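You operate a simulated robot arm through the tools that you are given. There is no shell and no other tool.

You run a simulated robot arm. Do the job below in one go: nothing can be reset, and whatever is moved stays where it is left.

TASK
Set the length gauge to 160 mm and lay the matching blue stick in it.
Fine: gauge lock to FREE first, back to FIXED once the stop is set.

It is judged by the outcome, as a careful person would: the job done as asked, and still so three seconds after it is handed in. It fails if anything else is knocked over, pushed out of place, dropped, spilled or broken.

THE ROBOT
A 7-joint arm with a two-finger parallel gripper, fixed in place. Base frame: the origin is at the foot of the arm, x ahead of it, y to its left, z up; the work surface is at about z = 90. Readings come in cm, rad, newtons and seconds.
With the tool pointing down near the work surface it reaches from about 38 to 76 cm from the base axis. Its first joint turns from -2.496 to 2.496 rad. Payload 3 kg.
The tool frame sits at the grasp point between the pads (the TCP): z along the fingers, y along the line on which they close. The tips reach 3 cm beyond it. Largest opening 11 cm; finger width 2, thickness 1; the body of the gripper, 4.8 by 11.2 cm, starts 5.5 cm behind the TCP.
Orientation is that of the tool frame in the base frame, as a unit quaternion [x, y, z, w]. With the fingers straight down and closing along the base's y, the tool's x points along the base's -x, its y along +y and its z along -z.

THE INTERFACE
- The arm moves only by the tool arm_command. Its argument "plan" is a list of rows, each a list of 6 numbers: the shift along the base's x, y, z in cm, then the turn, a rotation vector about the base's x, y, z in rad. In form: [[dx, dy, dz, rx, ry, rz], ...]. A call has 1 to 20 rows; each row is the pose to reach, as a shift and turn from the pose commanded when the call began. "claw" is the opening in per cent of the stroke, from 0 (shut) to 100 (fully open), set as the call begins (left out, the last holds). Each row takes 0.2 s and may step no farther than 5 cm and 0.15 rad from the row before; otherwise, or with a gripper value out of range, the whole call is refused. A pose out of reach is approached as far as the arm can. The call stops where the force on the tool passes 40 N (or 10 N more than at its start, if that is more) or the arm is blocked; 0.2 s more then pass. Each finger travels about 10.8 cm/s and halts on what it meets, pressing with about 20 N; the grip force reading is that of the motor and also rises with nothing between the fingers. The clock runs only during rows and for 0.2 s after the last one: add rows that repeat a pose to give the fingers time. It gives the time, the measured TCP pose, the force on the tool (base axes), the opening and the grip force at its end, in the units of the frame above (readings bear some noise), with the torque about the TCP (base axes, N m) and any sound that the robot's microphone picked up, and new pictures: "views" is both (left out), scene, wrist or none.
- Cameras (640 x 400 px; columns grow to the right, rows downward): "scene" is fixed at [22.12, 64.12, 146.98]; the picture's right is [-0.67, -0.74, 0.00], its down [-0.46, 0.42, -0.78] and it looks along [0.58, -0.52, -0.63] (base axes); focal length 254 px, centre (320, 200). "wrist" rides on the gripper at [7.2, 1.7, -10.3] in the tool frame; the picture's right is [-0.23, 0.97, 0.00], its down [-0.76, -0.18, -0.62] and it looks along [-0.61, -0.14, 0.78] (tool axes); focal length 222 px, centre (320, 200). There is no depth. A picture from a camera that has moved, and an enlarged one, comes with that camera's place and axes in the base frame and with its lens. The place of the scene camera against the robot may be out by one fixed shift of up to 1.2 cm in any direction.
- lift_body(by): slides the trunk up (or, below 0, down) by that many cm; the arm rides with it, the base frame stays. It gives what a move gives, with no picture.
- enlarge(camera, box): a new picture of the part [left, top, right, bottom] of that camera's present view, enlarged. It takes no simulated time.
- close_job(): hands the job in; it is judged then, once.

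Places have to be worked out from the pictures, the camera data and where the tool is seen. Open the gripper and draw the arm clear of the work before you hand the job in, unless the task says otherwise.

The tools are called after ">>>" as name(argument=value, ...) on one line, values as JSON. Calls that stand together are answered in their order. arm_command: Moves the arm, as the interface text tells. Its arguments: {"type":"object","properties":{"plan":{"type":"array","items":{"type":"array","items":{"type":"number"}}},"claw":{"type":"number"},"views":{"type":"string","enum":["both","scene","wrist","none"]}},"required":["plan"]} The other tools are called the same way: lift_body (by) slides the trunk up or down; enlarge (camera, box) takes an enlarged picture of a part of a camera's view; close_job () hands the job in.

At the start:

```text
clock: 0.0
tool_pos: [59.04, 22.73, 128.55]
tcp_rot: [0.0, 1.0, 0.0, 0.0]
ft_force: [-0.5, 0.1, -0.5]
torque: [0.0, -0.02, 0.04]
opening: 11.02
grip_force: 0.1
trunk travel left (down, up): [-81.9, 7.1]
```

scene: 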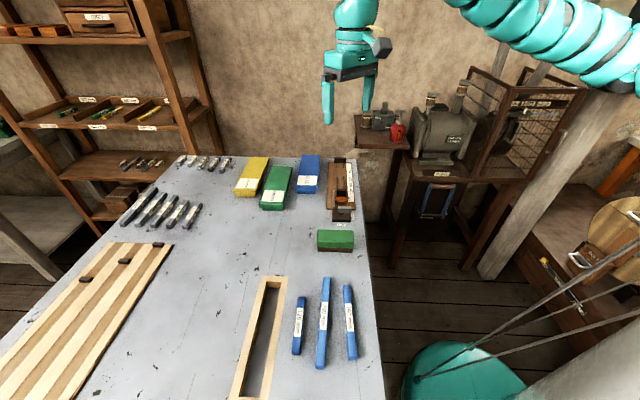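
wrist: 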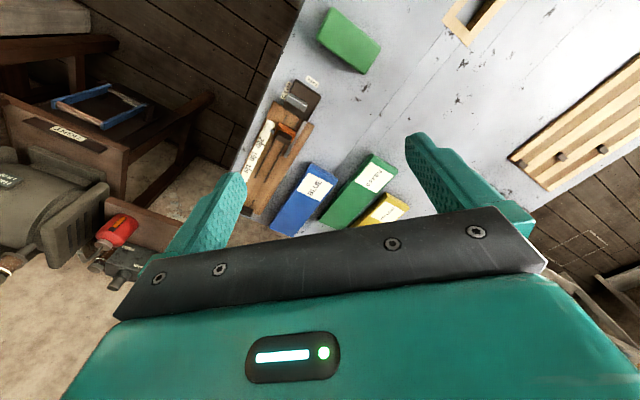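

The pictures show a bench with a wooden gauge near its right edge, three blue sticks and other objects. I enlarge the gauge and the sticks before I move anything.

>>> enlarge(camera="scene", box=[300, 140, 380, 240])

>>> enlarge(camera="scene", box=[220, 260, 380, 400])

>>> enlarge(camera="wrist", box=[220, 60, 420, 240])

```text
4.00 times, centred on (340, 190) of scene
camera zoom: at [22.12, 64.12, 146.98], right [-0.67, -0.74, 0.0], down [-0.46, 0.42, -0.78], along [0.58, -0.52, -0.63], focal length 1018 px, centre (240, 240)
```

zoom: 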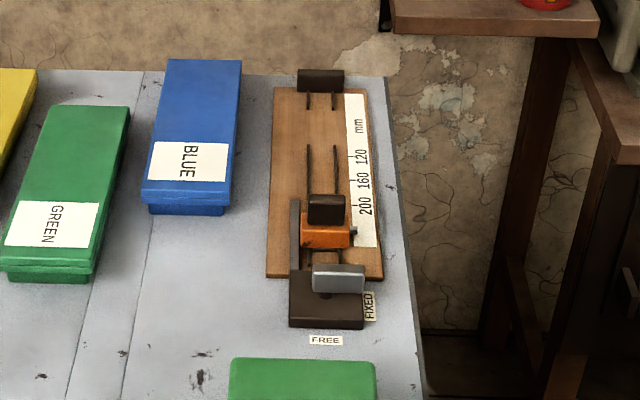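

```text
2.86 times, centred on (300, 330) of scene
camera zoom: at [22.12, 64.12, 146.98], right [-0.67, -0.74, 0.0], down [-0.46, 0.42, -0.78], along [0.58, -0.52, -0.63], focal length 727 px, centre (377, -171)
```

zoom: 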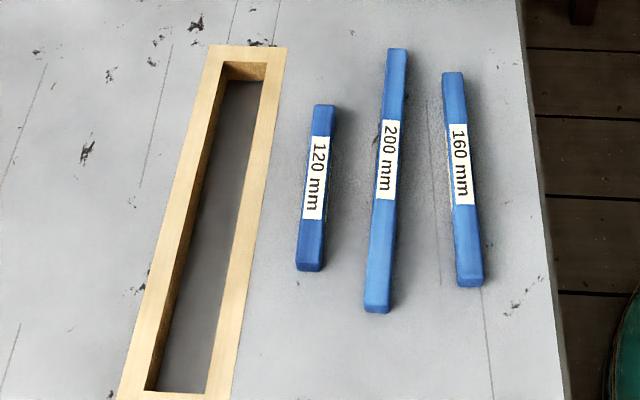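

```text
2.22 times, centred on (320, 150) of wrist
camera zoom: at [51.72, 24.6, 138.86], right [0.23, 0.97, 0.0], down [0.76, -0.18, 0.62], along [0.61, -0.14, -0.78], focal length 494 px, centre (320, 311)
```

zoom: 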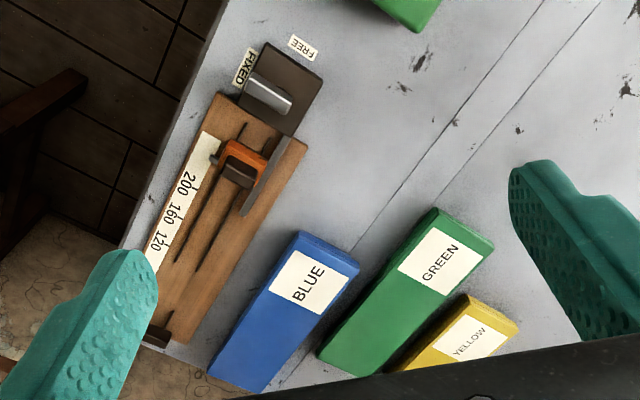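

The gauge board runs from about (65,16) at its near end to about (87,-5) at its stop block, roughly along (0.72,-0.69). The 160 mm stick lies centred near (38,41). I turn the wrist to match the gauge and move closer for a clear look at the lock and the scale.

>>> arm_command(plan=[[0.5, -0.8, -2, 0, 0, -0.13], [1, -1.6, -4, 0, 0, -0.26], [1.5, -2.4, -6, 0, 0, -0.39], [2, -3.2, -8, 0, 0, -0.52], [2.5, -4, -10, 0, 0, -0.65], [3, -4.7, -12, 0, 0, -0.76], [3, -4.7, -12, 0, 0, -0.76]], claw=100, views="both")

```text
clock: 1.6
tool_pos: [62.24, 18.17, 116.55]
tcp_rot: [0.371, 0.929, 0.0, 0.0]
ft_force: [-0.2, -0.3, -0.3]
torque: [0.01, -0.01, 0.02]
opening: 10.98
grip_force: 0.0
trunk travel left (down, up): [-81.9, 7.1]
camera wrist: at [57.92, 24.43, 127.0], right [0.84, 0.55, 0.0], down [0.43, -0.65, 0.62], along [0.34, -0.52, -0.78], focal length 222 px, centre (320, 200)
```

scene: 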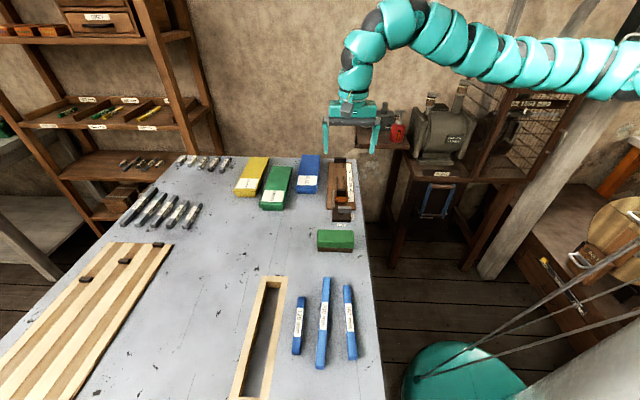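
wrist: 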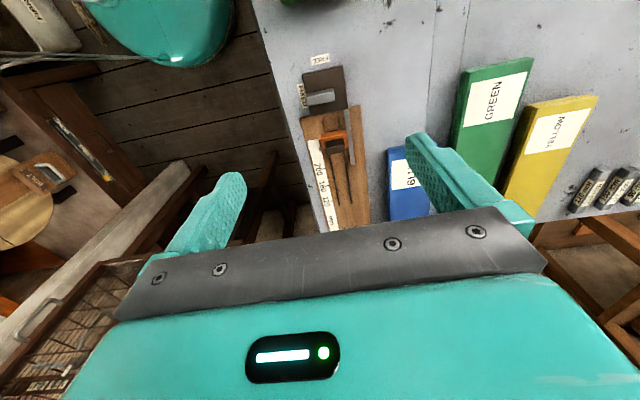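

The gauge now lines up with the wrist view. I enlarge it to read the scale and the lock.

>>> enlarge(camera="wrist", box=[280, 40, 400, 130])

>>> enlarge(camera="wrist", box=[290, 110, 400, 240])

>>> enlarge(camera="scene", box=[320, 180, 364, 232])

```text
4.44 times, centred on (340, 85) of wrist
camera zoom: at [57.92, 24.43, 127.0], right [0.84, 0.55, 0.0], down [0.43, -0.65, 0.62], along [0.34, -0.52, -0.78], focal length 987 px, centre (231, 711)
```

zoom: 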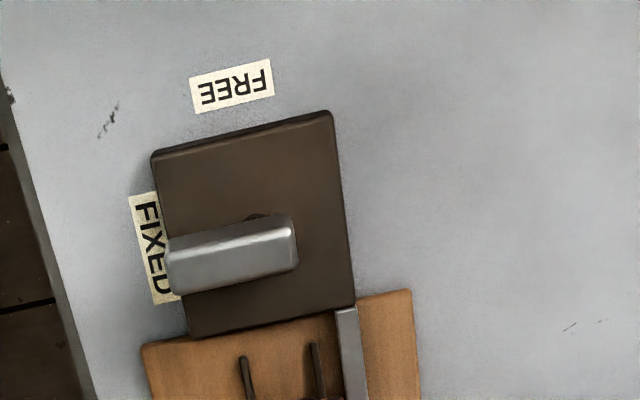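

```text
3.08 times, centred on (345, 175) of wrist
camera zoom: at [57.92, 24.43, 127.0], right [0.84, 0.55, 0.0], down [0.43, -0.65, 0.62], along [0.34, -0.52, -0.78], focal length 684 px, centre (243, 277)
```

zoom: 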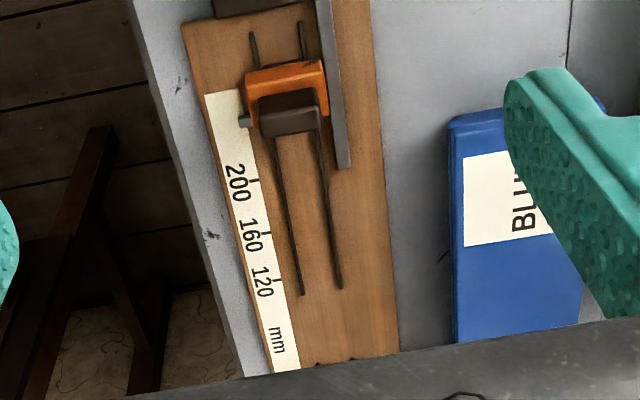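

```text
7.69 times, centred on (342, 206) of scene
camera zoom: at [22.12, 64.12, 146.98], right [-0.67, -0.74, 0.0], down [-0.46, 0.42, -0.78], along [0.58, -0.52, -0.63], focal length 1957 px, centre (151, 154)
```

zoom: 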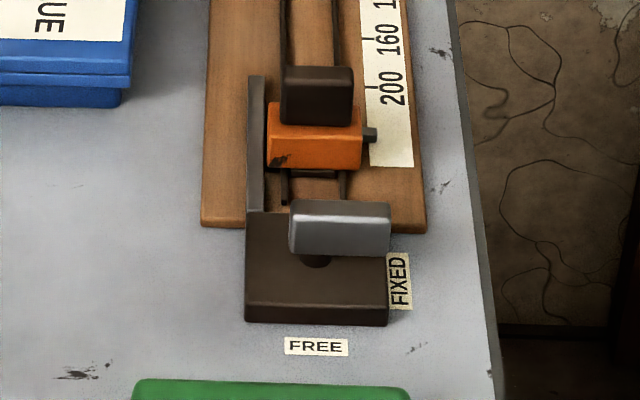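

The lock is a pivoting handle on the plate. It points at FIXED now and has to swing 90° clockwise to point at FREE. The slider's pointer and stop face sit beyond the 200 tick. I move out over the gauge for a straight-down view of the scale and to test reach.

>>> arm_command(plan=[[2.5, -2.5, -1, 0, 0, 0], [5, -5, -2, 0, 0, 0], [7.5, -7.5, -3, 0, 0, 0], [10, -10, -4, 0, 0, 0], [12, -12, -5, 0, 0, 0], [12, -12, -5, 0, 0, 0]], views="both")

```text
clock: 3.0
tool_pos: [73.96, 6.1, 111.7]
tcp_rot: [0.371, 0.929, 0.001, 0.0]
ft_force: [-0.2, -0.5, 0.2]
torque: [0.0, -0.01, -0.02]
opening: 10.97
grip_force: 0.1
trunk travel left (down, up): [-81.9, 7.1]
camera wrist: at [69.76, 12.48, 122.01], right [0.83, 0.55, 0.0], down [0.43, -0.65, 0.62], along [0.34, -0.52, -0.78], focal length 222 px, centre (320, 200)
```

scene: 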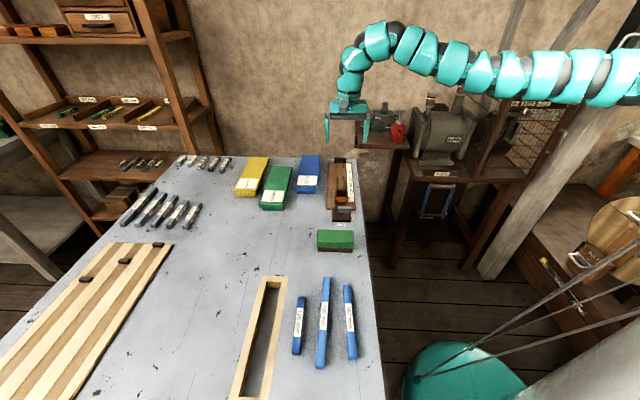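
wrist: 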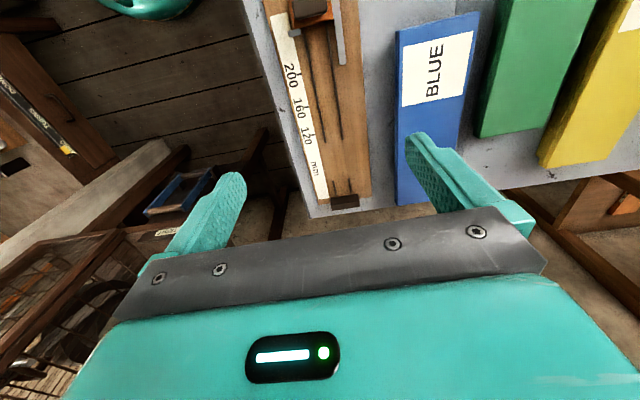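

The arm reaches (74,6) without trouble and the far stop is in view. I enlarge to measure the ticks, the slider and the stop.

>>> enlarge(camera="wrist", box=[240, 0, 400, 100])

>>> enlarge(camera="wrist", box=[250, 60, 410, 220])

```text
4.00 times, centred on (320, 50) of wrist
camera zoom: at [69.76, 12.48, 122.01], right [0.83, 0.55, 0.0], down [0.43, -0.65, 0.62], along [0.34, -0.52, -0.78], focal length 888 px, centre (320, 800)
```

zoom: 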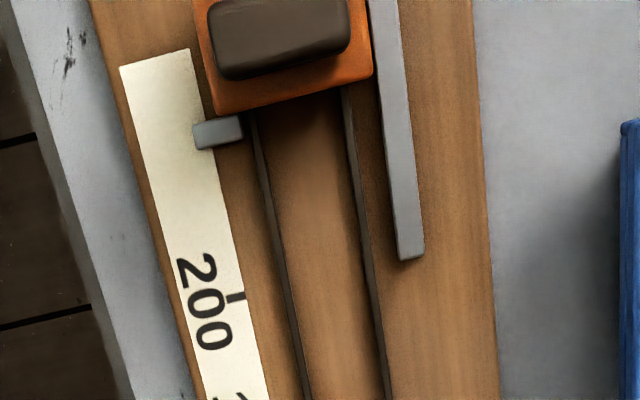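

```text
2.50 times, centred on (330, 140) of wrist
camera zoom: at [69.76, 12.48, 122.01], right [0.83, 0.55, 0.0], down [0.43, -0.65, 0.62], along [0.34, -0.52, -0.78], focal length 555 px, centre (295, 350)
```

zoom: 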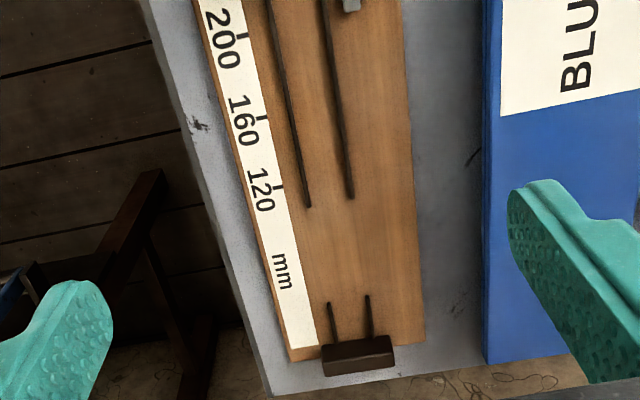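

The scale reads true: the ticks are about 4 cm apart and the 120 tick is about 12 cm from the far stop. The pointer now sits near 240. I shift back so the camera is above the lock handle and the slider for closer measurement.

>>> arm_command(plan=[[-2, 2, -1.3, 0, 0, 0], [-4, 4, -2.6, 0, 0, 0], [-6, 6, -4, 0, 0, 0], [-8, 8, -5.5, 0, 0, 0], [-8, 8, -5.5, 0, 0, 0], [-8, 8, -5.5, 0, 0, 0]], views="wrist")

>>> enlarge(camera="wrist", box=[240, 0, 400, 100])

>>> enlarge(camera="wrist", box=[260, 70, 420, 210])

```text
clock: 4.4
tool_pos: [65.88, 13.95, 106.05]
tcp_rot: [0.371, 0.929, -0.001, -0.001]
ft_force: [0.0, -0.4, -0.4]
torque: [-0.01, 0.01, -0.05]
opening: 11.0
grip_force: 0.0
trunk travel left (down, up): [-81.9, 7.1]
camera wrist: at [61.77, 20.35, 116.33], right [0.84, 0.55, 0.0], down [0.43, -0.65, 0.62], along [0.34, -0.52, -0.78], focal length 222 px, centre (320, 200)
```

wrist: 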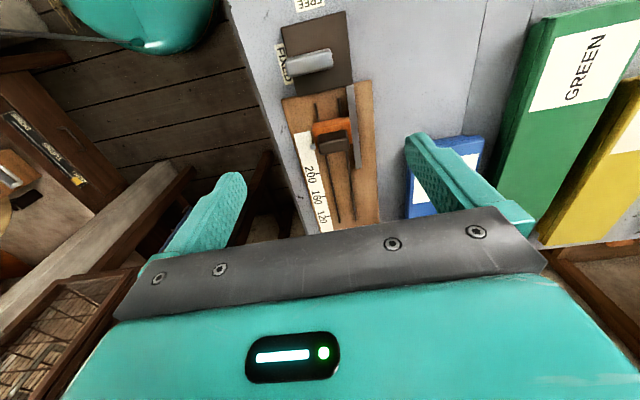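

```text
4.00 times, centred on (320, 50) of wrist
camera zoom: at [61.77, 20.35, 116.33], right [0.84, 0.55, 0.0], down [0.43, -0.65, 0.62], along [0.34, -0.52, -0.78], focal length 888 px, centre (320, 800)
```

zoom: 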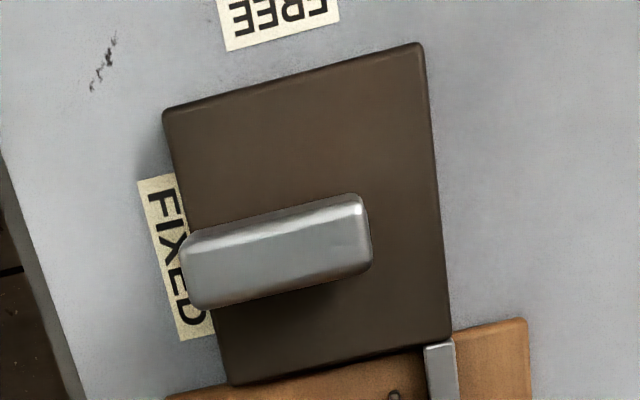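

```text
2.86 times, centred on (340, 140) of wrist
camera zoom: at [61.77, 20.35, 116.33], right [0.84, 0.55, 0.0], down [0.43, -0.65, 0.62], along [0.34, -0.52, -0.78], focal length 635 px, centre (263, 371)
```

zoom: 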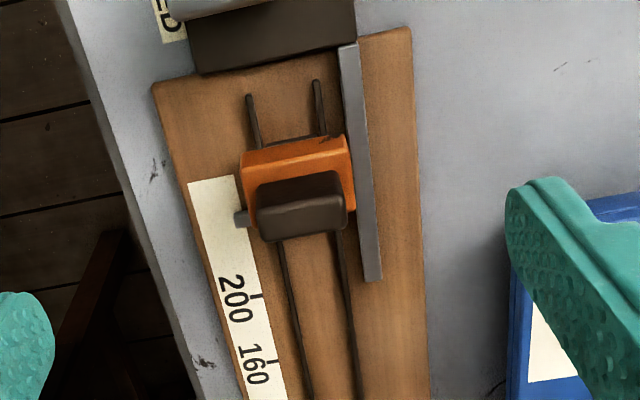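

From the views, the lock pivot is near (63.1,18.0). The handle runs toward FIXED along about (-0.69,-0.72), with its top at about z=93.4. I turn the tool so the fingers close along the gauge direction, hover above the handle, and look again.

>>> arm_command(plan=[[-0.4, 0.3, 0, 0, 0, 0.142], [-0.8, 0.6, 0, 0, 0, 0.284], [-1.2, 0.9, 0, 0, 0, 0.427], [-1.6, 1.2, 0, 0, 0, 0.569], [-2.0, 1.5, -0.5, 0, 0, 0.712], [-2.4, 1.75, -1, 0, 0, 0.854], [-2.8, 2.0, -1.5, 0, 0, 0.996], [-3.2, 2.25, -2, 0, 0, 1.139], [-3.5, 2.5, -2.5, 0, 0, 1.281], [-3.8, 2.7, -3, 0, 0, 1.424], [-4.04, 2.87, -4, 0, 0, 1.566], [-4.04, 2.87, -4, 0, 0, 1.566]], claw=40, views="both")

```text
clock: 7.0
tool_pos: [62.03, 16.92, 102.11]
tcp_rot: [-0.393, 0.919, -0.001, 0.0]
ft_force: [0.4, 0.1, -0.2]
torque: [0.03, 0.01, -0.02]
opening: 4.39
grip_force: 0.1
trunk travel left (down, up): [-81.9, 7.1]
camera wrist: at [55.65, 12.97, 112.38], right [-0.55, 0.84, 0.0], down [0.65, 0.43, 0.62], along [0.52, 0.34, -0.78], focal length 222 px, centre (320, 200)
```

scene: 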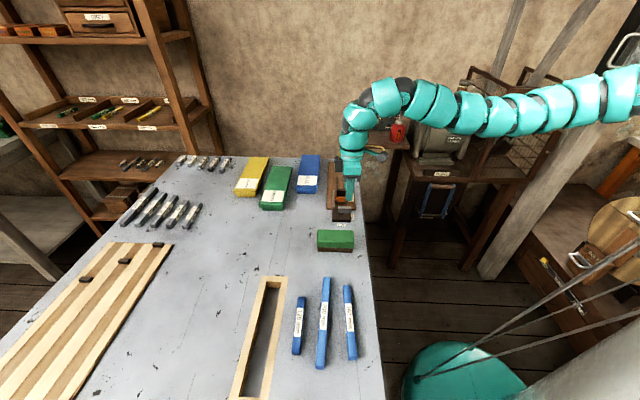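
wrist: 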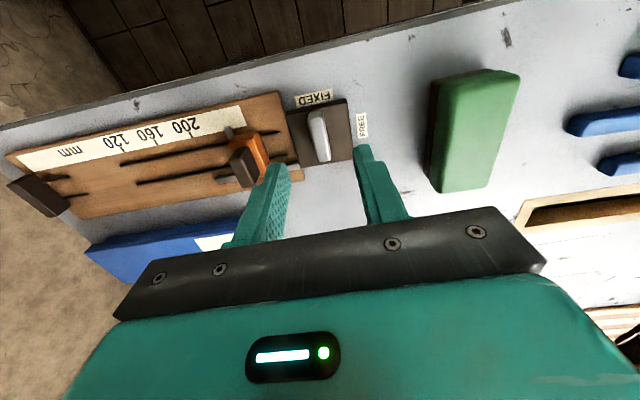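

The open fingers now straddle the handle's direction. I enlarge to check that the point under the TCP, which I predict at about (318,130) in the wrist view, falls on the handle.

>>> enlarge(camera="wrist", box=[220, 80, 420, 205])

>>> enlarge(camera="scene", box=[310, 150, 390, 240])

```text
3.20 times, centred on (320, 142) of wrist
camera zoom: at [55.65, 12.97, 112.38], right [-0.55, 0.84, 0.0], down [0.65, 0.43, 0.62], along [0.52, 0.34, -0.78], focal length 711 px, centre (320, 384)
```

zoom: 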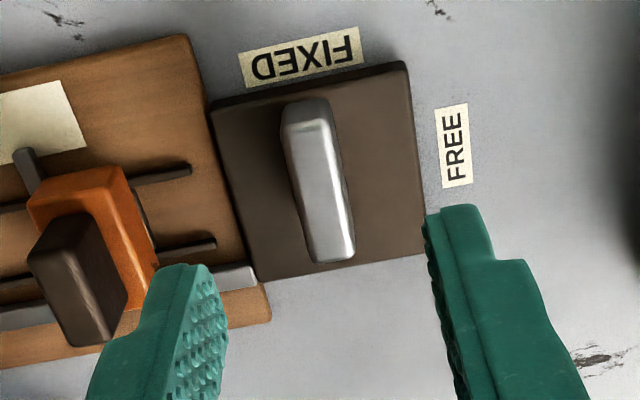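

```text
4.44 times, centred on (350, 195) of scene
camera zoom: at [22.12, 64.12, 146.98], right [-0.67, -0.74, 0.0], down [-0.46, 0.42, -0.78], along [0.58, -0.52, -0.63], focal length 1131 px, centre (187, 222)
```

zoom: 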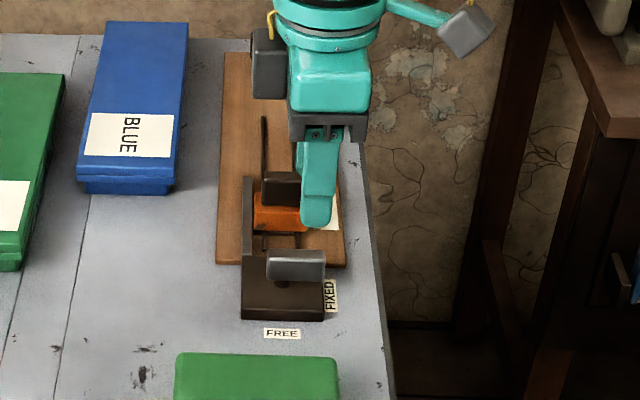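

The handle sits centred between the fingers. I lower the TCP to about z=95, so the tips are near z=92, without closing yet.

>>> arm_command(plan=[[0, 0, -2.5, 0, 0, 0], [0, 0, -5, 0, 0, 0], [0, 0, -6.2, 0, 0, 0], [0, 0, -7.1, 0, 0, 0], [0, 0, -7.1, 0, 0, 0]], views="both")

>>> enlarge(camera="wrist", box=[220, 80, 420, 205])

>>> enlarge(camera="scene", box=[310, 150, 390, 240])

```text
clock: 8.2
tool_pos: [61.99, 17.0, 95.0]
tcp_rot: [-0.392, 0.92, 0.0, 0.0]
ft_force: [-0.2, -0.8, 0.2]
torque: [-0.01, -0.03, 0.0]
opening: 4.42
grip_force: 0.1
trunk travel left (down, up): [-81.9, 7.1]
camera wrist: at [55.69, 13.01, 105.32], right [-0.55, 0.84, 0.0], down [0.66, 0.43, 0.62], along [0.52, 0.34, -0.78], focal length 222 px, centre (320, 200)
```

scene: 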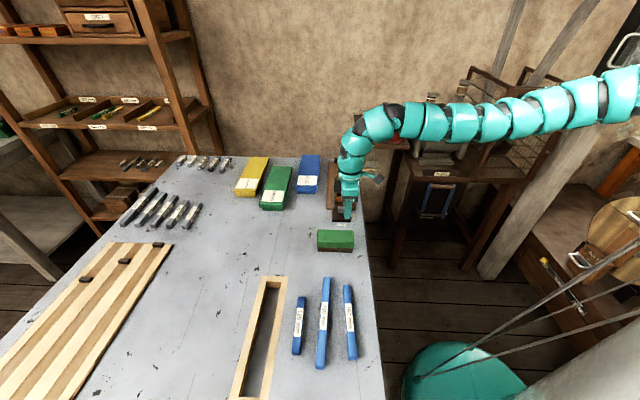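
wrist: 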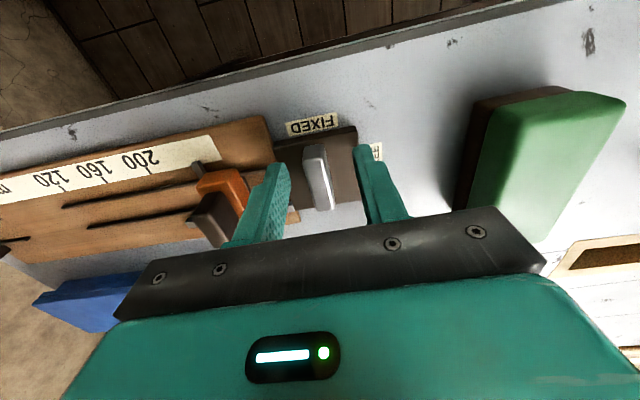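

```text
3.20 times, centred on (320, 142) of wrist
camera zoom: at [55.69, 13.01, 105.32], right [-0.55, 0.84, 0.0], down [0.66, 0.43, 0.62], along [0.52, 0.34, -0.78], focal length 711 px, centre (320, 384)
```

zoom: 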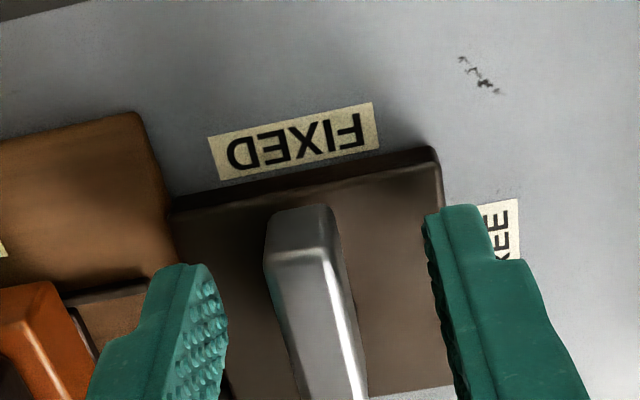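

```text
4.44 times, centred on (350, 195) of scene
camera zoom: at [22.12, 64.12, 146.98], right [-0.67, -0.74, 0.0], down [-0.46, 0.42, -0.78], along [0.58, -0.52, -0.63], focal length 1131 px, centre (187, 222)
```

zoom: 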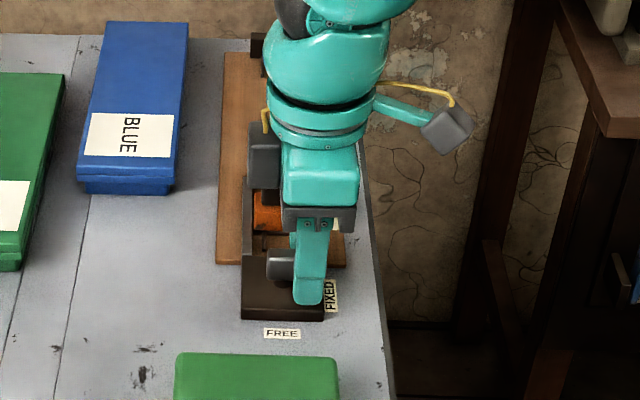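

The fingers are on both sides of the handle and clear of the plate. I close on it to seat the grip and read its width.

>>> arm_command(plan=[[0, 0, 0, 0, 0, 0], [0, 0, 0, 0, 0, 0], [0, 0, 0, 0, 0, 0]], claw=0, views="wrist")

```text
clock: 9.0
tool_pos: [62.11, 16.81, 95.03]
tcp_rot: [-0.391, 0.92, 0.0, 0.0]
ft_force: [4.5, -4.7, 1.4]
torque: [-0.22, 0.14, -0.79]
opening: 1.38
grip_force: 44.9
trunk travel left (down, up): [-81.9, 7.1]
camera wrist: at [55.79, 12.89, 105.31], right [-0.54, 0.84, 0.0], down [0.66, 0.43, 0.62], along [0.52, 0.34, -0.78], focal length 222 px, centre (320, 200)
```

wrist: 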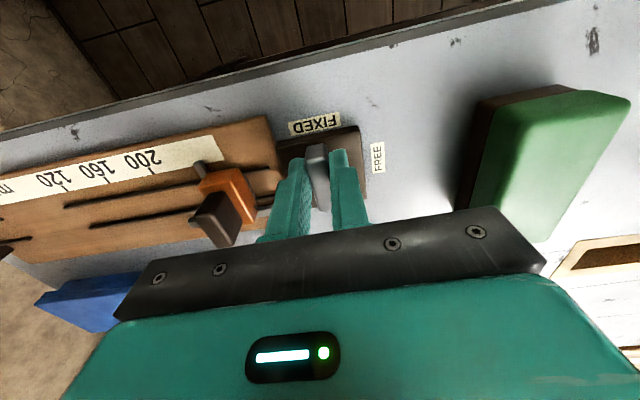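

The grip read 1.38 cm wide, with about 6 N along the gauge, so the pivot is about 2 mm farther along than I had it, near (63.25,17.9). I loosen the fingers slightly so they act as a fork and turn the handle the first half of the way to FREE.

>>> arm_command(plan=[[0.142, -0.154, 0, 0, 0, 0], [0.142, -0.154, 0, 0, 0, 0], [0.001, 0.0, 0, 0, 0, -0.131], [-0.119, 0.172, 0, 0, 0, -0.262], [-0.215, 0.358, 0, 0, 0, -0.393], [-0.287, 0.554, 0, 0, 0, -0.524], [-0.332, 0.759, 0, 0, 0, -0.654], [-0.35, 0.967, 0, 0, 0, -0.785]], claw=14.5, views="both")

```text
clock: 10.8
tool_pos: [61.79, 17.98, 95.02]
tcp_rot: [-0.01, 1.0, 0.0, 0.0]
ft_force: [0.3, 0.8, 0.1]
torque: [0.0, 0.03, -0.01]
opening: 1.59
grip_force: 0.0
trunk travel left (down, up): [-81.9, 7.1]
camera wrist: at [54.29, 19.59, 105.28], right [0.21, 0.98, 0.0], down [0.77, -0.16, 0.62], along [0.61, -0.13, -0.78], focal length 222 px, centre (320, 200)
```

scene: 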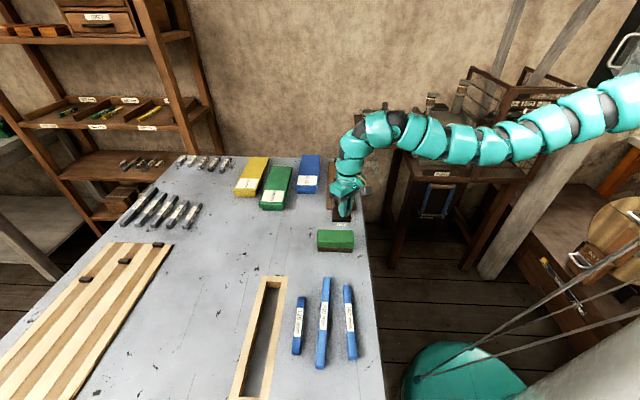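
wrist: 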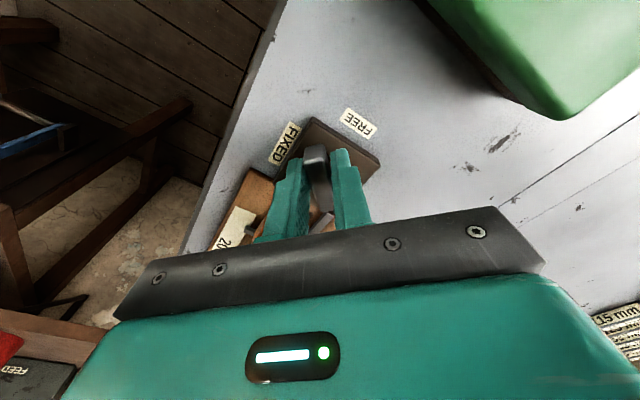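

The handle has turned about 45° with almost no force. I continue the arc to the FREE position.

>>> arm_command(plan=[[0.01, 0.209, 0, 0, 0, -0.131], [0.046, 0.415, 0, 0, 0, -0.262], [0.11, 0.615, 0, 0, 0, -0.393], [0.198, 0.805, 0, 0, 0, -0.524], [0.311, 0.981, 0, 0, 0, -0.654], [0.446, 1.141, 0, 0, 0, -0.785], [0.446, 1.141, 0, 0, 0, -0.785]], views="both")

>>> enlarge(camera="wrist", box=[220, 80, 420, 225])

```text
clock: 12.4
tool_pos: [62.22, 19.12, 94.93]
tcp_rot: [0.373, 0.928, 0.001, 0.001]
ft_force: [0.4, 0.2, 0.2]
torque: [-0.02, -0.02, 0.03]
opening: 1.62
grip_force: 0.1
trunk travel left (down, up): [-81.9, 7.1]
camera wrist: at [57.94, 25.44, 105.25], right [0.84, 0.55, 0.0], down [0.43, -0.66, 0.62], along [0.34, -0.52, -0.78], focal length 222 px, centre (320, 200)
```

scene: 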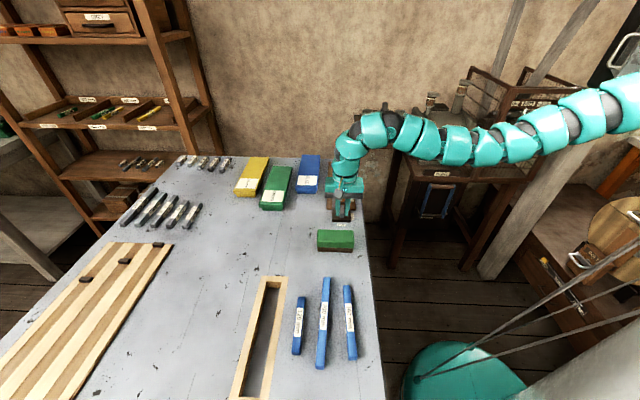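
wrist: 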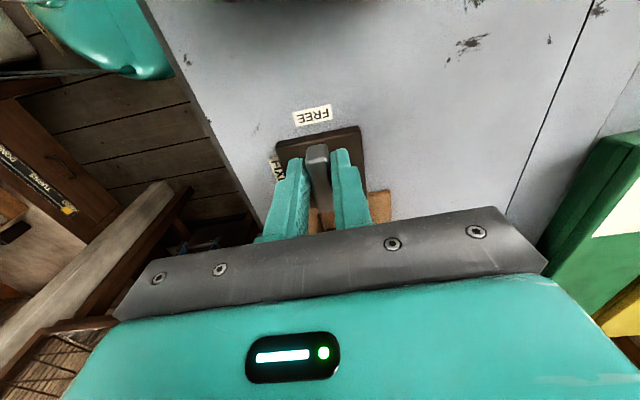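

```text
2.76 times, centred on (320, 152) of wrist
camera zoom: at [57.94, 25.44, 105.25], right [0.84, 0.55, 0.0], down [0.43, -0.66, 0.62], along [0.34, -0.52, -0.78], focal length 613 px, centre (320, 331)
```

zoom: 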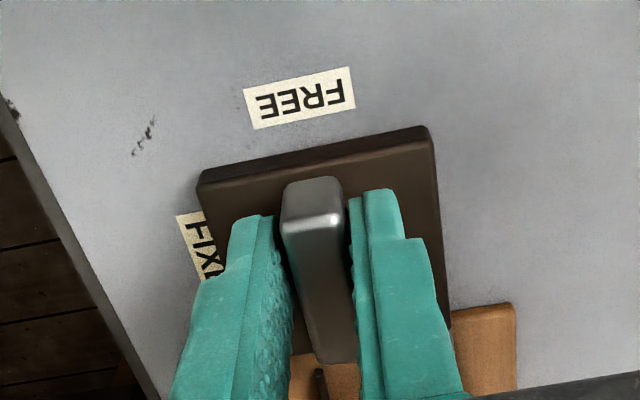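

The handle points at FREE, possibly a few degrees short because of the fork slack. I nudge a little further and check the torque to find the end of travel.

>>> arm_command(plan=[[0.077, 0.07, 0, 0, 0, -0.065], [0.154, 0.141, 0, 0, 0, -0.131], [0.154, 0.141, 0, 0, 0, -0.131]], views="wrist")

>>> enlarge(camera="wrist", box=[220, 80, 420, 225])

```text
clock: 13.2
tool_pos: [62.21, 19.22, 94.91]
tcp_rot: [0.433, 0.902, 0.001, 0.0]
ft_force: [-2.0, -3.0, 0.7]
torque: [-0.03, 0.06, 0.04]
opening: 1.79
grip_force: 1.9
trunk travel left (down, up): [-81.9, 7.1]
camera wrist: at [58.92, 25.96, 105.21], right [0.9, 0.43, 0.0], down [0.34, -0.71, 0.62], along [0.27, -0.56, -0.78], focal length 222 px, centre (320, 200)
```

wrist: 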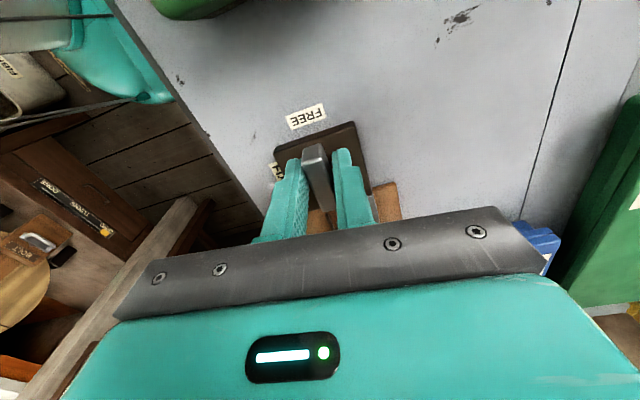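

```text
2.76 times, centred on (320, 152) of wrist
camera zoom: at [58.92, 25.96, 105.21], right [0.9, 0.43, 0.0], down [0.34, -0.71, 0.62], along [0.27, -0.56, -0.78], focal length 613 px, centre (320, 331)
```

zoom: 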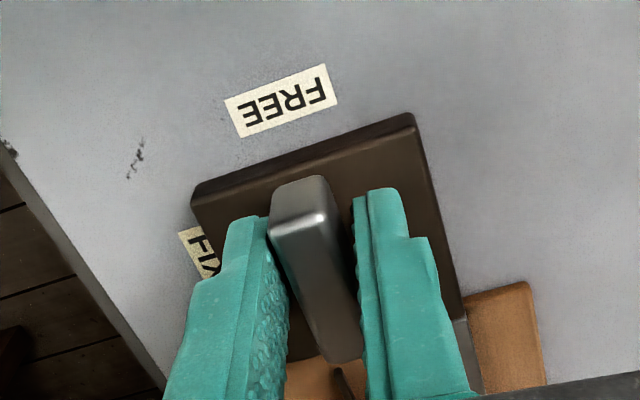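

The handle hit its stop: the tool turned further, but the handle stayed and the fingers were spread slightly. The lock is at FREE, so I open, square up and lift clear, then check.

>>> arm_command(plan=[[-0.1, -0.1, 0, 0, 0, 0.1], [-0.1, -0.1, 0, 0, 0, 0.1], [-0.1, -0.1, 3, 0, 0, 0.1], [-0.1, -0.1, 8, 0, 0, 0.1], [-0.1, -0.1, 11, 0, 0, 0.1], [-0.1, -0.1, 11, 0, 0, 0.1]], claw=35, views="both")

>>> enlarge(camera="scene", box=[310, 150, 390, 240])

>>> enlarge(camera="wrist", box=[220, 40, 420, 225])

```text
clock: 14.6
tool_pos: [62.14, 19.35, 106.0]
tcp_rot: [0.387, 0.922, 0.0, 0.0]
ft_force: [0.1, 0.2, -0.9]
torque: [0.02, -0.02, 0.02]
opening: 3.85
grip_force: 0.0
trunk travel left (down, up): [-81.9, 7.1]
camera wrist: at [58.23, 25.68, 116.36], right [0.85, 0.52, 0.0], down [0.41, -0.67, 0.62], along [0.32, -0.53, -0.78], focal length 222 px, centre (320, 200)
```

scene: 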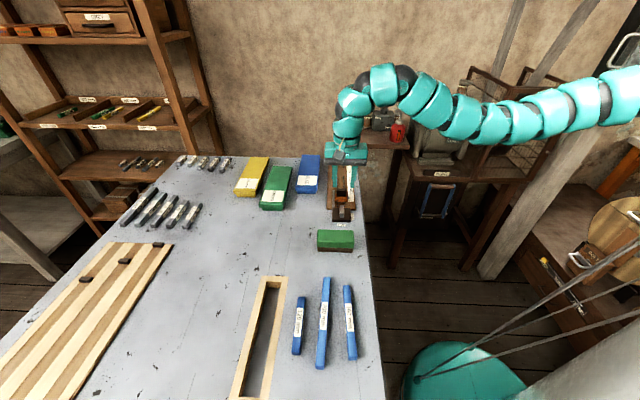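
wrist: 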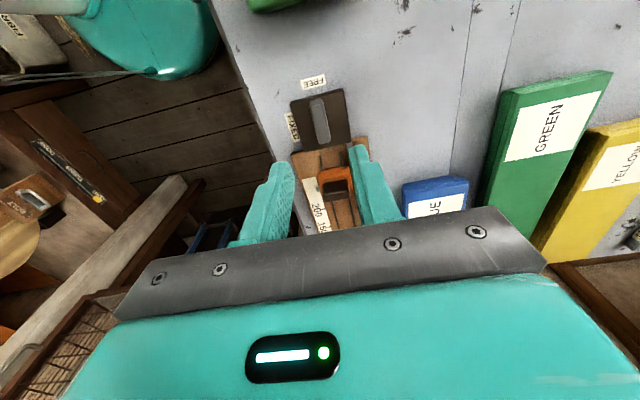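

```text
4.44 times, centred on (350, 195) of scene
camera zoom: at [22.12, 64.12, 146.98], right [-0.67, -0.74, 0.0], down [-0.46, 0.42, -0.78], along [0.58, -0.52, -0.63], focal length 1131 px, centre (187, 222)
```

zoom: 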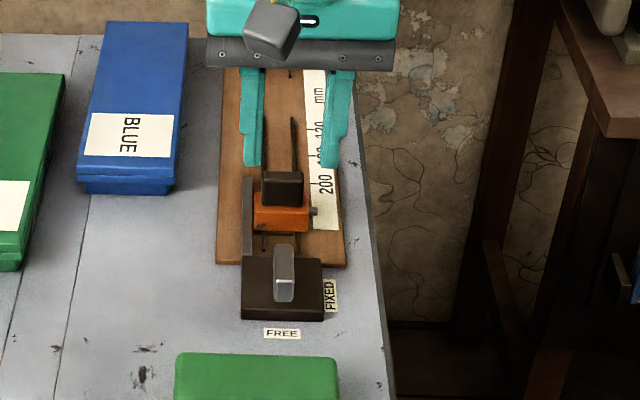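

```text
2.16 times, centred on (320, 132) of wrist
camera zoom: at [58.23, 25.68, 116.36], right [0.85, 0.52, 0.0], down [0.41, -0.67, 0.62], along [0.32, -0.53, -0.78], focal length 480 px, centre (320, 346)
```

zoom: 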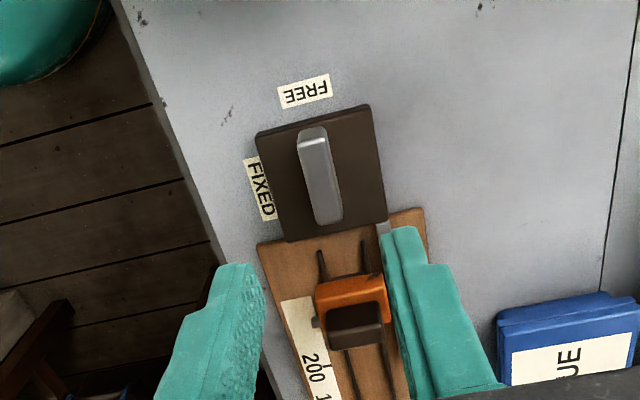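

The lock handle now clearly points to FREE. I turn the fingers fore-and-aft along the gauge and move above the slider's dark knob, which I judge to be centred at about (68.6,12.8) with its top near z=95.4.

>>> arm_command(plan=[[0.5, -0.5, 0, 0, 0, 0.1335], [1.1, -1.05, 0, 0, 0, 0.267], [1.6, -1.6, 0, 0, 0, 0.4005], [2.2, -2.1, 0, 0, 0, 0.534], [2.7, -2.6, 0, 0, 0, 0.6675], [3.3, -3.15, 0, 0, 0, 0.801], [3.8, -3.7, 0, 0, 0, 0.9345], [4.4, -4.2, 0, 0, 0, 1.068], [4.9, -4.7, 0, 0, 0, 1.2015], [5.5, -5.3, -1, 0, 0, 1.335], [6.0, -5.8, -2, 0, 0, 1.4685], [6.5, -6.29, -2.95, 0, 0, 1.602], [6.5, -6.29, -2.95, 0, 0, 1.602]], claw=45, views="both")

>>> enlarge(camera="wrist", box=[220, 60, 420, 205])

>>> enlarge(camera="scene", box=[310, 130, 390, 230])

```text
clock: 17.4
tool_pos: [68.81, 12.91, 103.03]
tcp_rot: [-0.394, 0.919, 0.001, 0.001]
ft_force: [-0.3, 0.3, 0.0]
torque: [0.01, -0.03, 0.03]
opening: 4.94
grip_force: 0.0
trunk travel left (down, up): [-81.9, 7.1]
camera wrist: at [62.35, 8.84, 113.36], right [-0.55, 0.84, 0.0], down [0.65, 0.43, 0.62], along [0.52, 0.34, -0.78], focal length 222 px, centre (320, 200)
```

scene: 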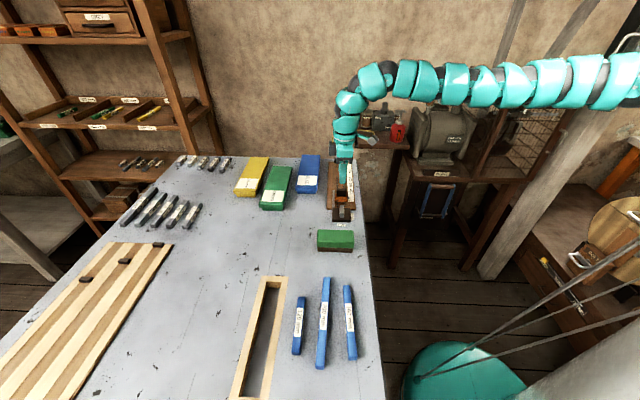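
wrist: 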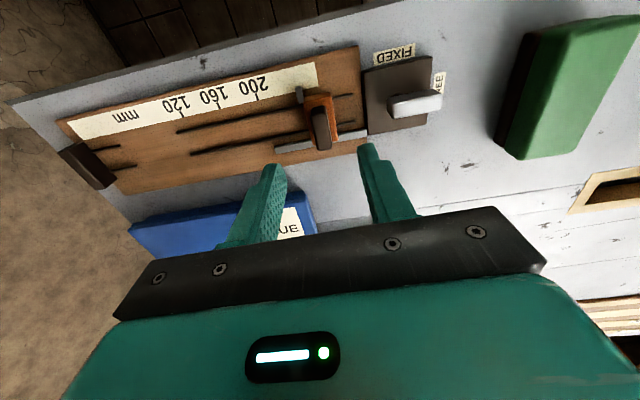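

```text
2.76 times, centred on (320, 132) of wrist
camera zoom: at [62.35, 8.84, 113.36], right [-0.55, 0.84, 0.0], down [0.65, 0.43, 0.62], along [0.52, 0.34, -0.78], focal length 613 px, centre (320, 386)
```

zoom: 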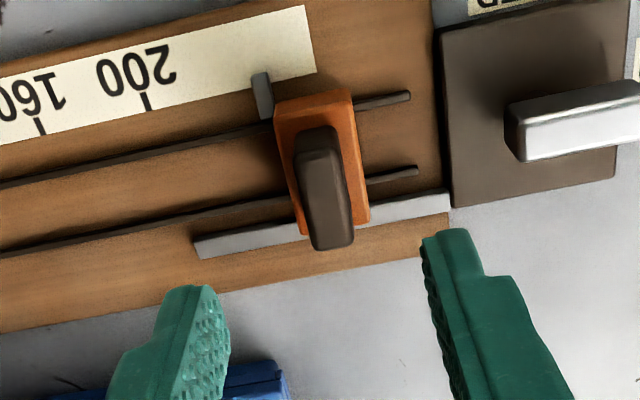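

```text
4.00 times, centred on (350, 180) of scene
camera zoom: at [22.12, 64.12, 146.98], right [-0.67, -0.74, 0.0], down [-0.46, 0.42, -0.78], along [0.58, -0.52, -0.63], focal length 1018 px, centre (200, 280)
```

zoom: 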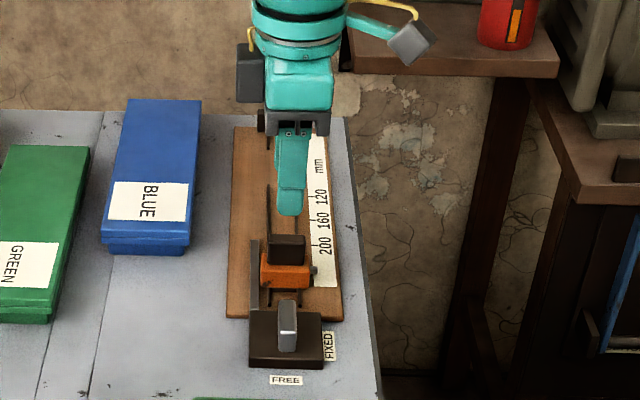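

The view shows the slider well. The knob centre is about 0.3 cm nearer than the TCP, so I shift back slightly and lower to TCP z=97.2, keeping the tips just above the orange body.

>>> arm_command(plan=[[-0.2, 0.2, -2, 0, 0, 0], [-0.2, 0.2, -4, 0, 0, 0], [-0.2, 0.2, -5.8, 0, 0, 0], [-0.2, 0.2, -5.8, 0, 0, 0]], views="both")

>>> enlarge(camera="wrist", box=[220, 60, 420, 205])

>>> enlarge(camera="scene", box=[310, 130, 390, 230])

```text
clock: 18.4
tool_pos: [68.49, 13.07, 97.16]
tcp_rot: [-0.393, 0.92, 0.0, 0.0]
ft_force: [0.3, 0.4, 0.2]
torque: [-0.02, -0.01, -0.01]
opening: 4.96
grip_force: 0.0
trunk travel left (down, up): [-81.9, 7.1]
camera wrist: at [62.14, 9.04, 107.39], right [-0.55, 0.84, 0.0], down [0.65, 0.43, 0.62], along [0.52, 0.34, -0.78], focal length 222 px, centre (320, 200)
```

scene: 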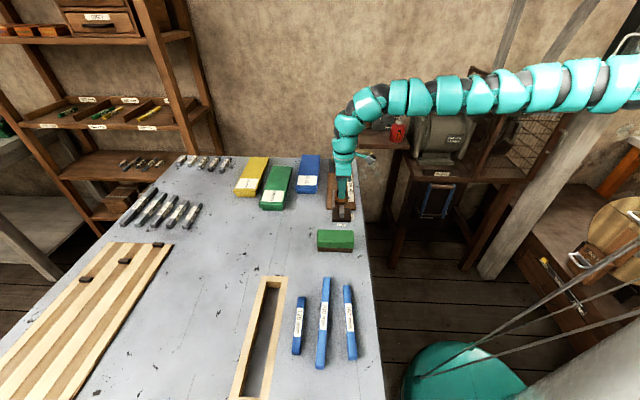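
wrist: 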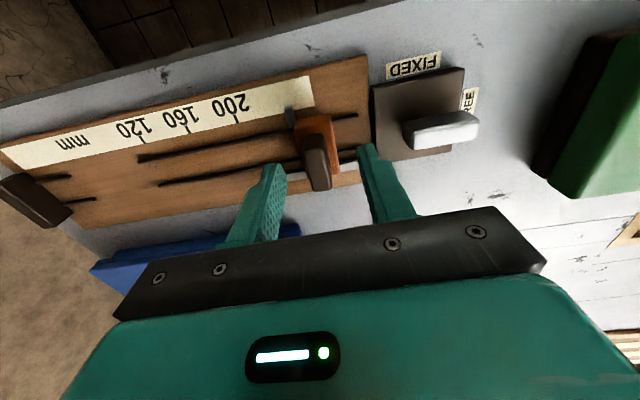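

```text
2.76 times, centred on (320, 132) of wrist
camera zoom: at [62.14, 9.04, 107.39], right [-0.55, 0.84, 0.0], down [0.65, 0.43, 0.62], along [0.52, 0.34, -0.78], focal length 613 px, centre (320, 386)
```

zoom: 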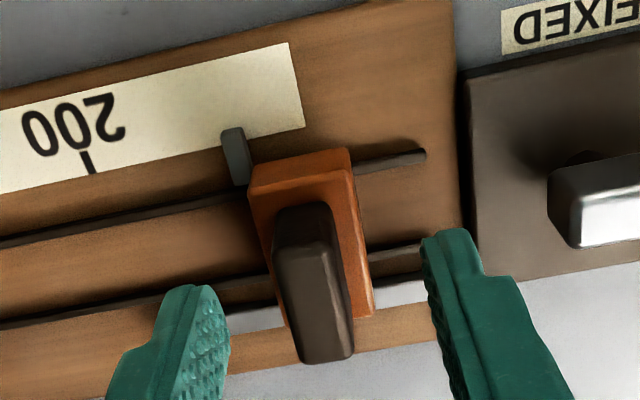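

```text
4.00 times, centred on (350, 180) of scene
camera zoom: at [22.12, 64.12, 146.98], right [-0.67, -0.74, 0.0], down [-0.46, 0.42, -0.78], along [0.58, -0.52, -0.63], focal length 1018 px, centre (200, 280)
```

zoom: 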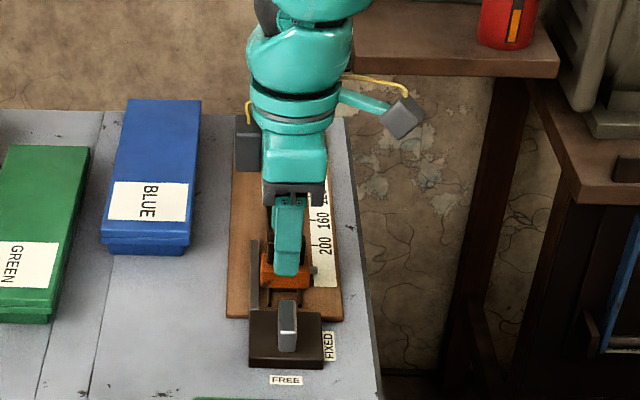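

The fingertips are beside the knob and well centred. I close on it.

>>> arm_command(plan=[[0, 0, 0, 0, 0, 0], [0, 0, 0, 0, 0, 0], [0, 0, 0, 0, 0, 0]], claw=0, views="wrist")

>>> enlarge(camera="wrist", box=[220, 60, 420, 205])

```text
clock: 19.2
tool_pos: [68.52, 13.09, 97.13]
tcp_rot: [-0.393, 0.92, 0.001, 0.0]
ft_force: [3.0, -0.9, -0.7]
torque: [0.14, -0.25, -0.99]
opening: 1.35
grip_force: 44.9
trunk travel left (down, up): [-81.9, 7.1]
camera wrist: at [62.22, 9.01, 107.39], right [-0.55, 0.84, 0.0], down [0.66, 0.43, 0.62], along [0.52, 0.34, -0.78], focal length 222 px, centre (320, 200)
```

wrist: 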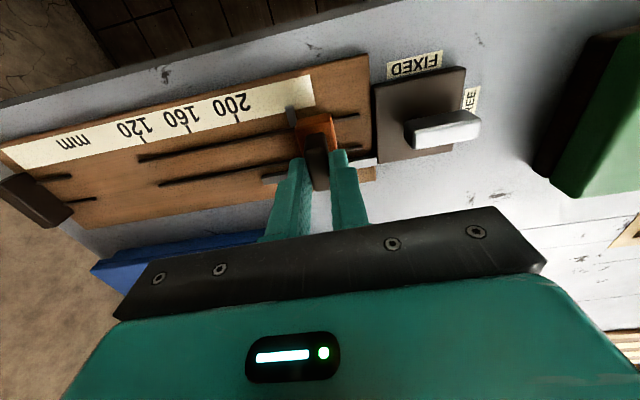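

```text
2.76 times, centred on (320, 132) of wrist
camera zoom: at [62.22, 9.01, 107.39], right [-0.55, 0.84, 0.0], down [0.66, 0.43, 0.62], along [0.52, 0.34, -0.78], focal length 613 px, centre (320, 386)
```

zoom: 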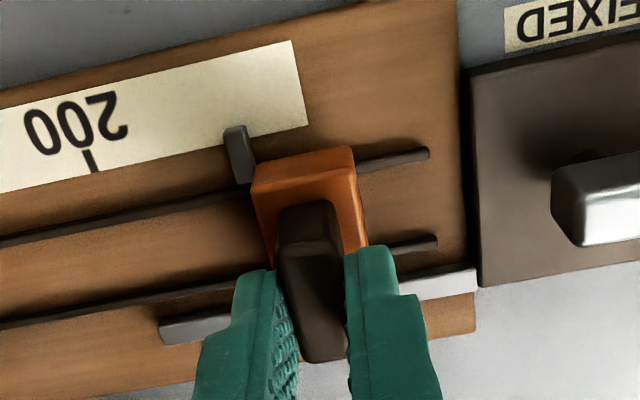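

The knob is gripped at 1.35 cm wide. The scale edge gives a gauge direction close to -45°, so I square the tool by -0.02 rad and slide the stop about 7.6 cm toward the 160 mark.

>>> arm_command(plan=[[0.3, -0.3, 0, 0, 0, -0.02], [0.9, -0.9, 0, 0, 0, -0.02], [1.6, -1.6, 0, 0, 0, -0.02], [2.3, -2.3, 0, 0, 0, -0.02], [3.0, -3.0, 0, 0, 0, -0.02], [3.7, -3.7, 0, 0, 0, -0.02], [4.4, -4.4, 0, 0, 0, -0.02], [5.0, -5.0, 0, 0, 0, -0.02], [5.35, -5.35, 0, 0, 0, -0.02], [5.35, -5.35, 0, 0, 0, -0.02]], views="both")

>>> enlarge(camera="wrist", box=[220, 60, 420, 205])

>>> enlarge(camera="scene", box=[310, 130, 390, 230])

```text
clock: 21.4
tool_pos: [73.81, 7.78, 96.98]
tcp_rot: [-0.384, 0.923, 0.0, -0.001]
ft_force: [-2.3, -3.2, -19.1]
torque: [-0.31, 0.29, -0.05]
opening: 1.36
grip_force: 45.3
trunk travel left (down, up): [-81.9, 7.1]
camera wrist: at [67.5, 3.8, 107.42], right [-0.53, 0.85, 0.0], down [0.66, 0.41, 0.62], along [0.53, 0.33, -0.78], focal length 222 px, centre (320, 200)
```

scene: 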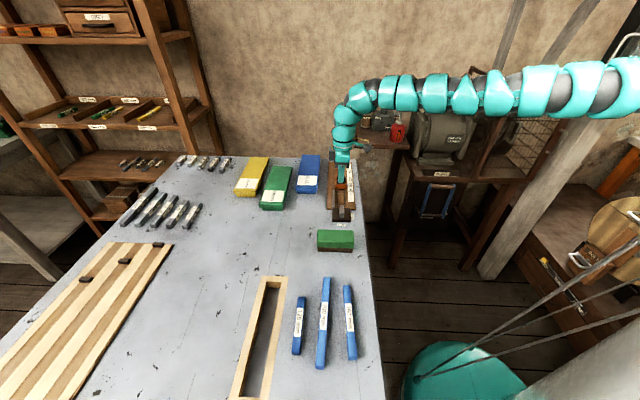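
wrist: 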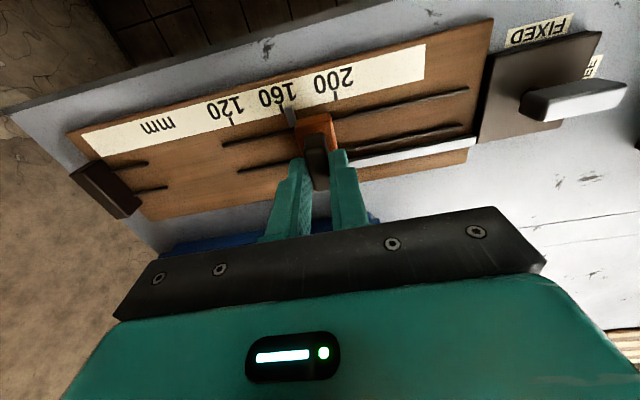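

```text
2.76 times, centred on (320, 132) of wrist
camera zoom: at [67.5, 3.8, 107.42], right [-0.53, 0.85, 0.0], down [0.66, 0.41, 0.62], along [0.53, 0.33, -0.78], focal length 613 px, centre (320, 386)
```

zoom: 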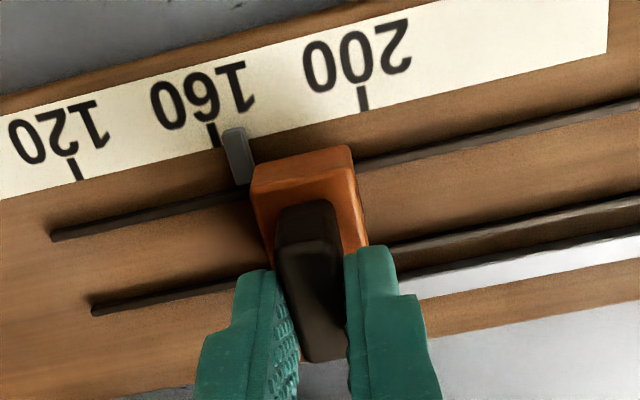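

```text
4.00 times, centred on (350, 180) of scene
camera zoom: at [22.12, 64.12, 146.98], right [-0.67, -0.74, 0.0], down [-0.46, 0.42, -0.78], along [0.58, -0.52, -0.63], focal length 1018 px, centre (200, 280)
```

zoom: 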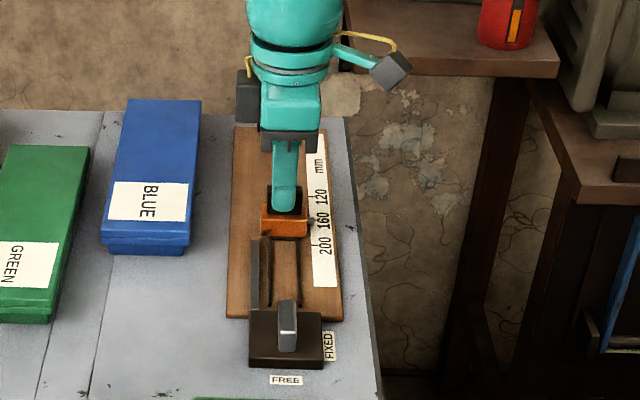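

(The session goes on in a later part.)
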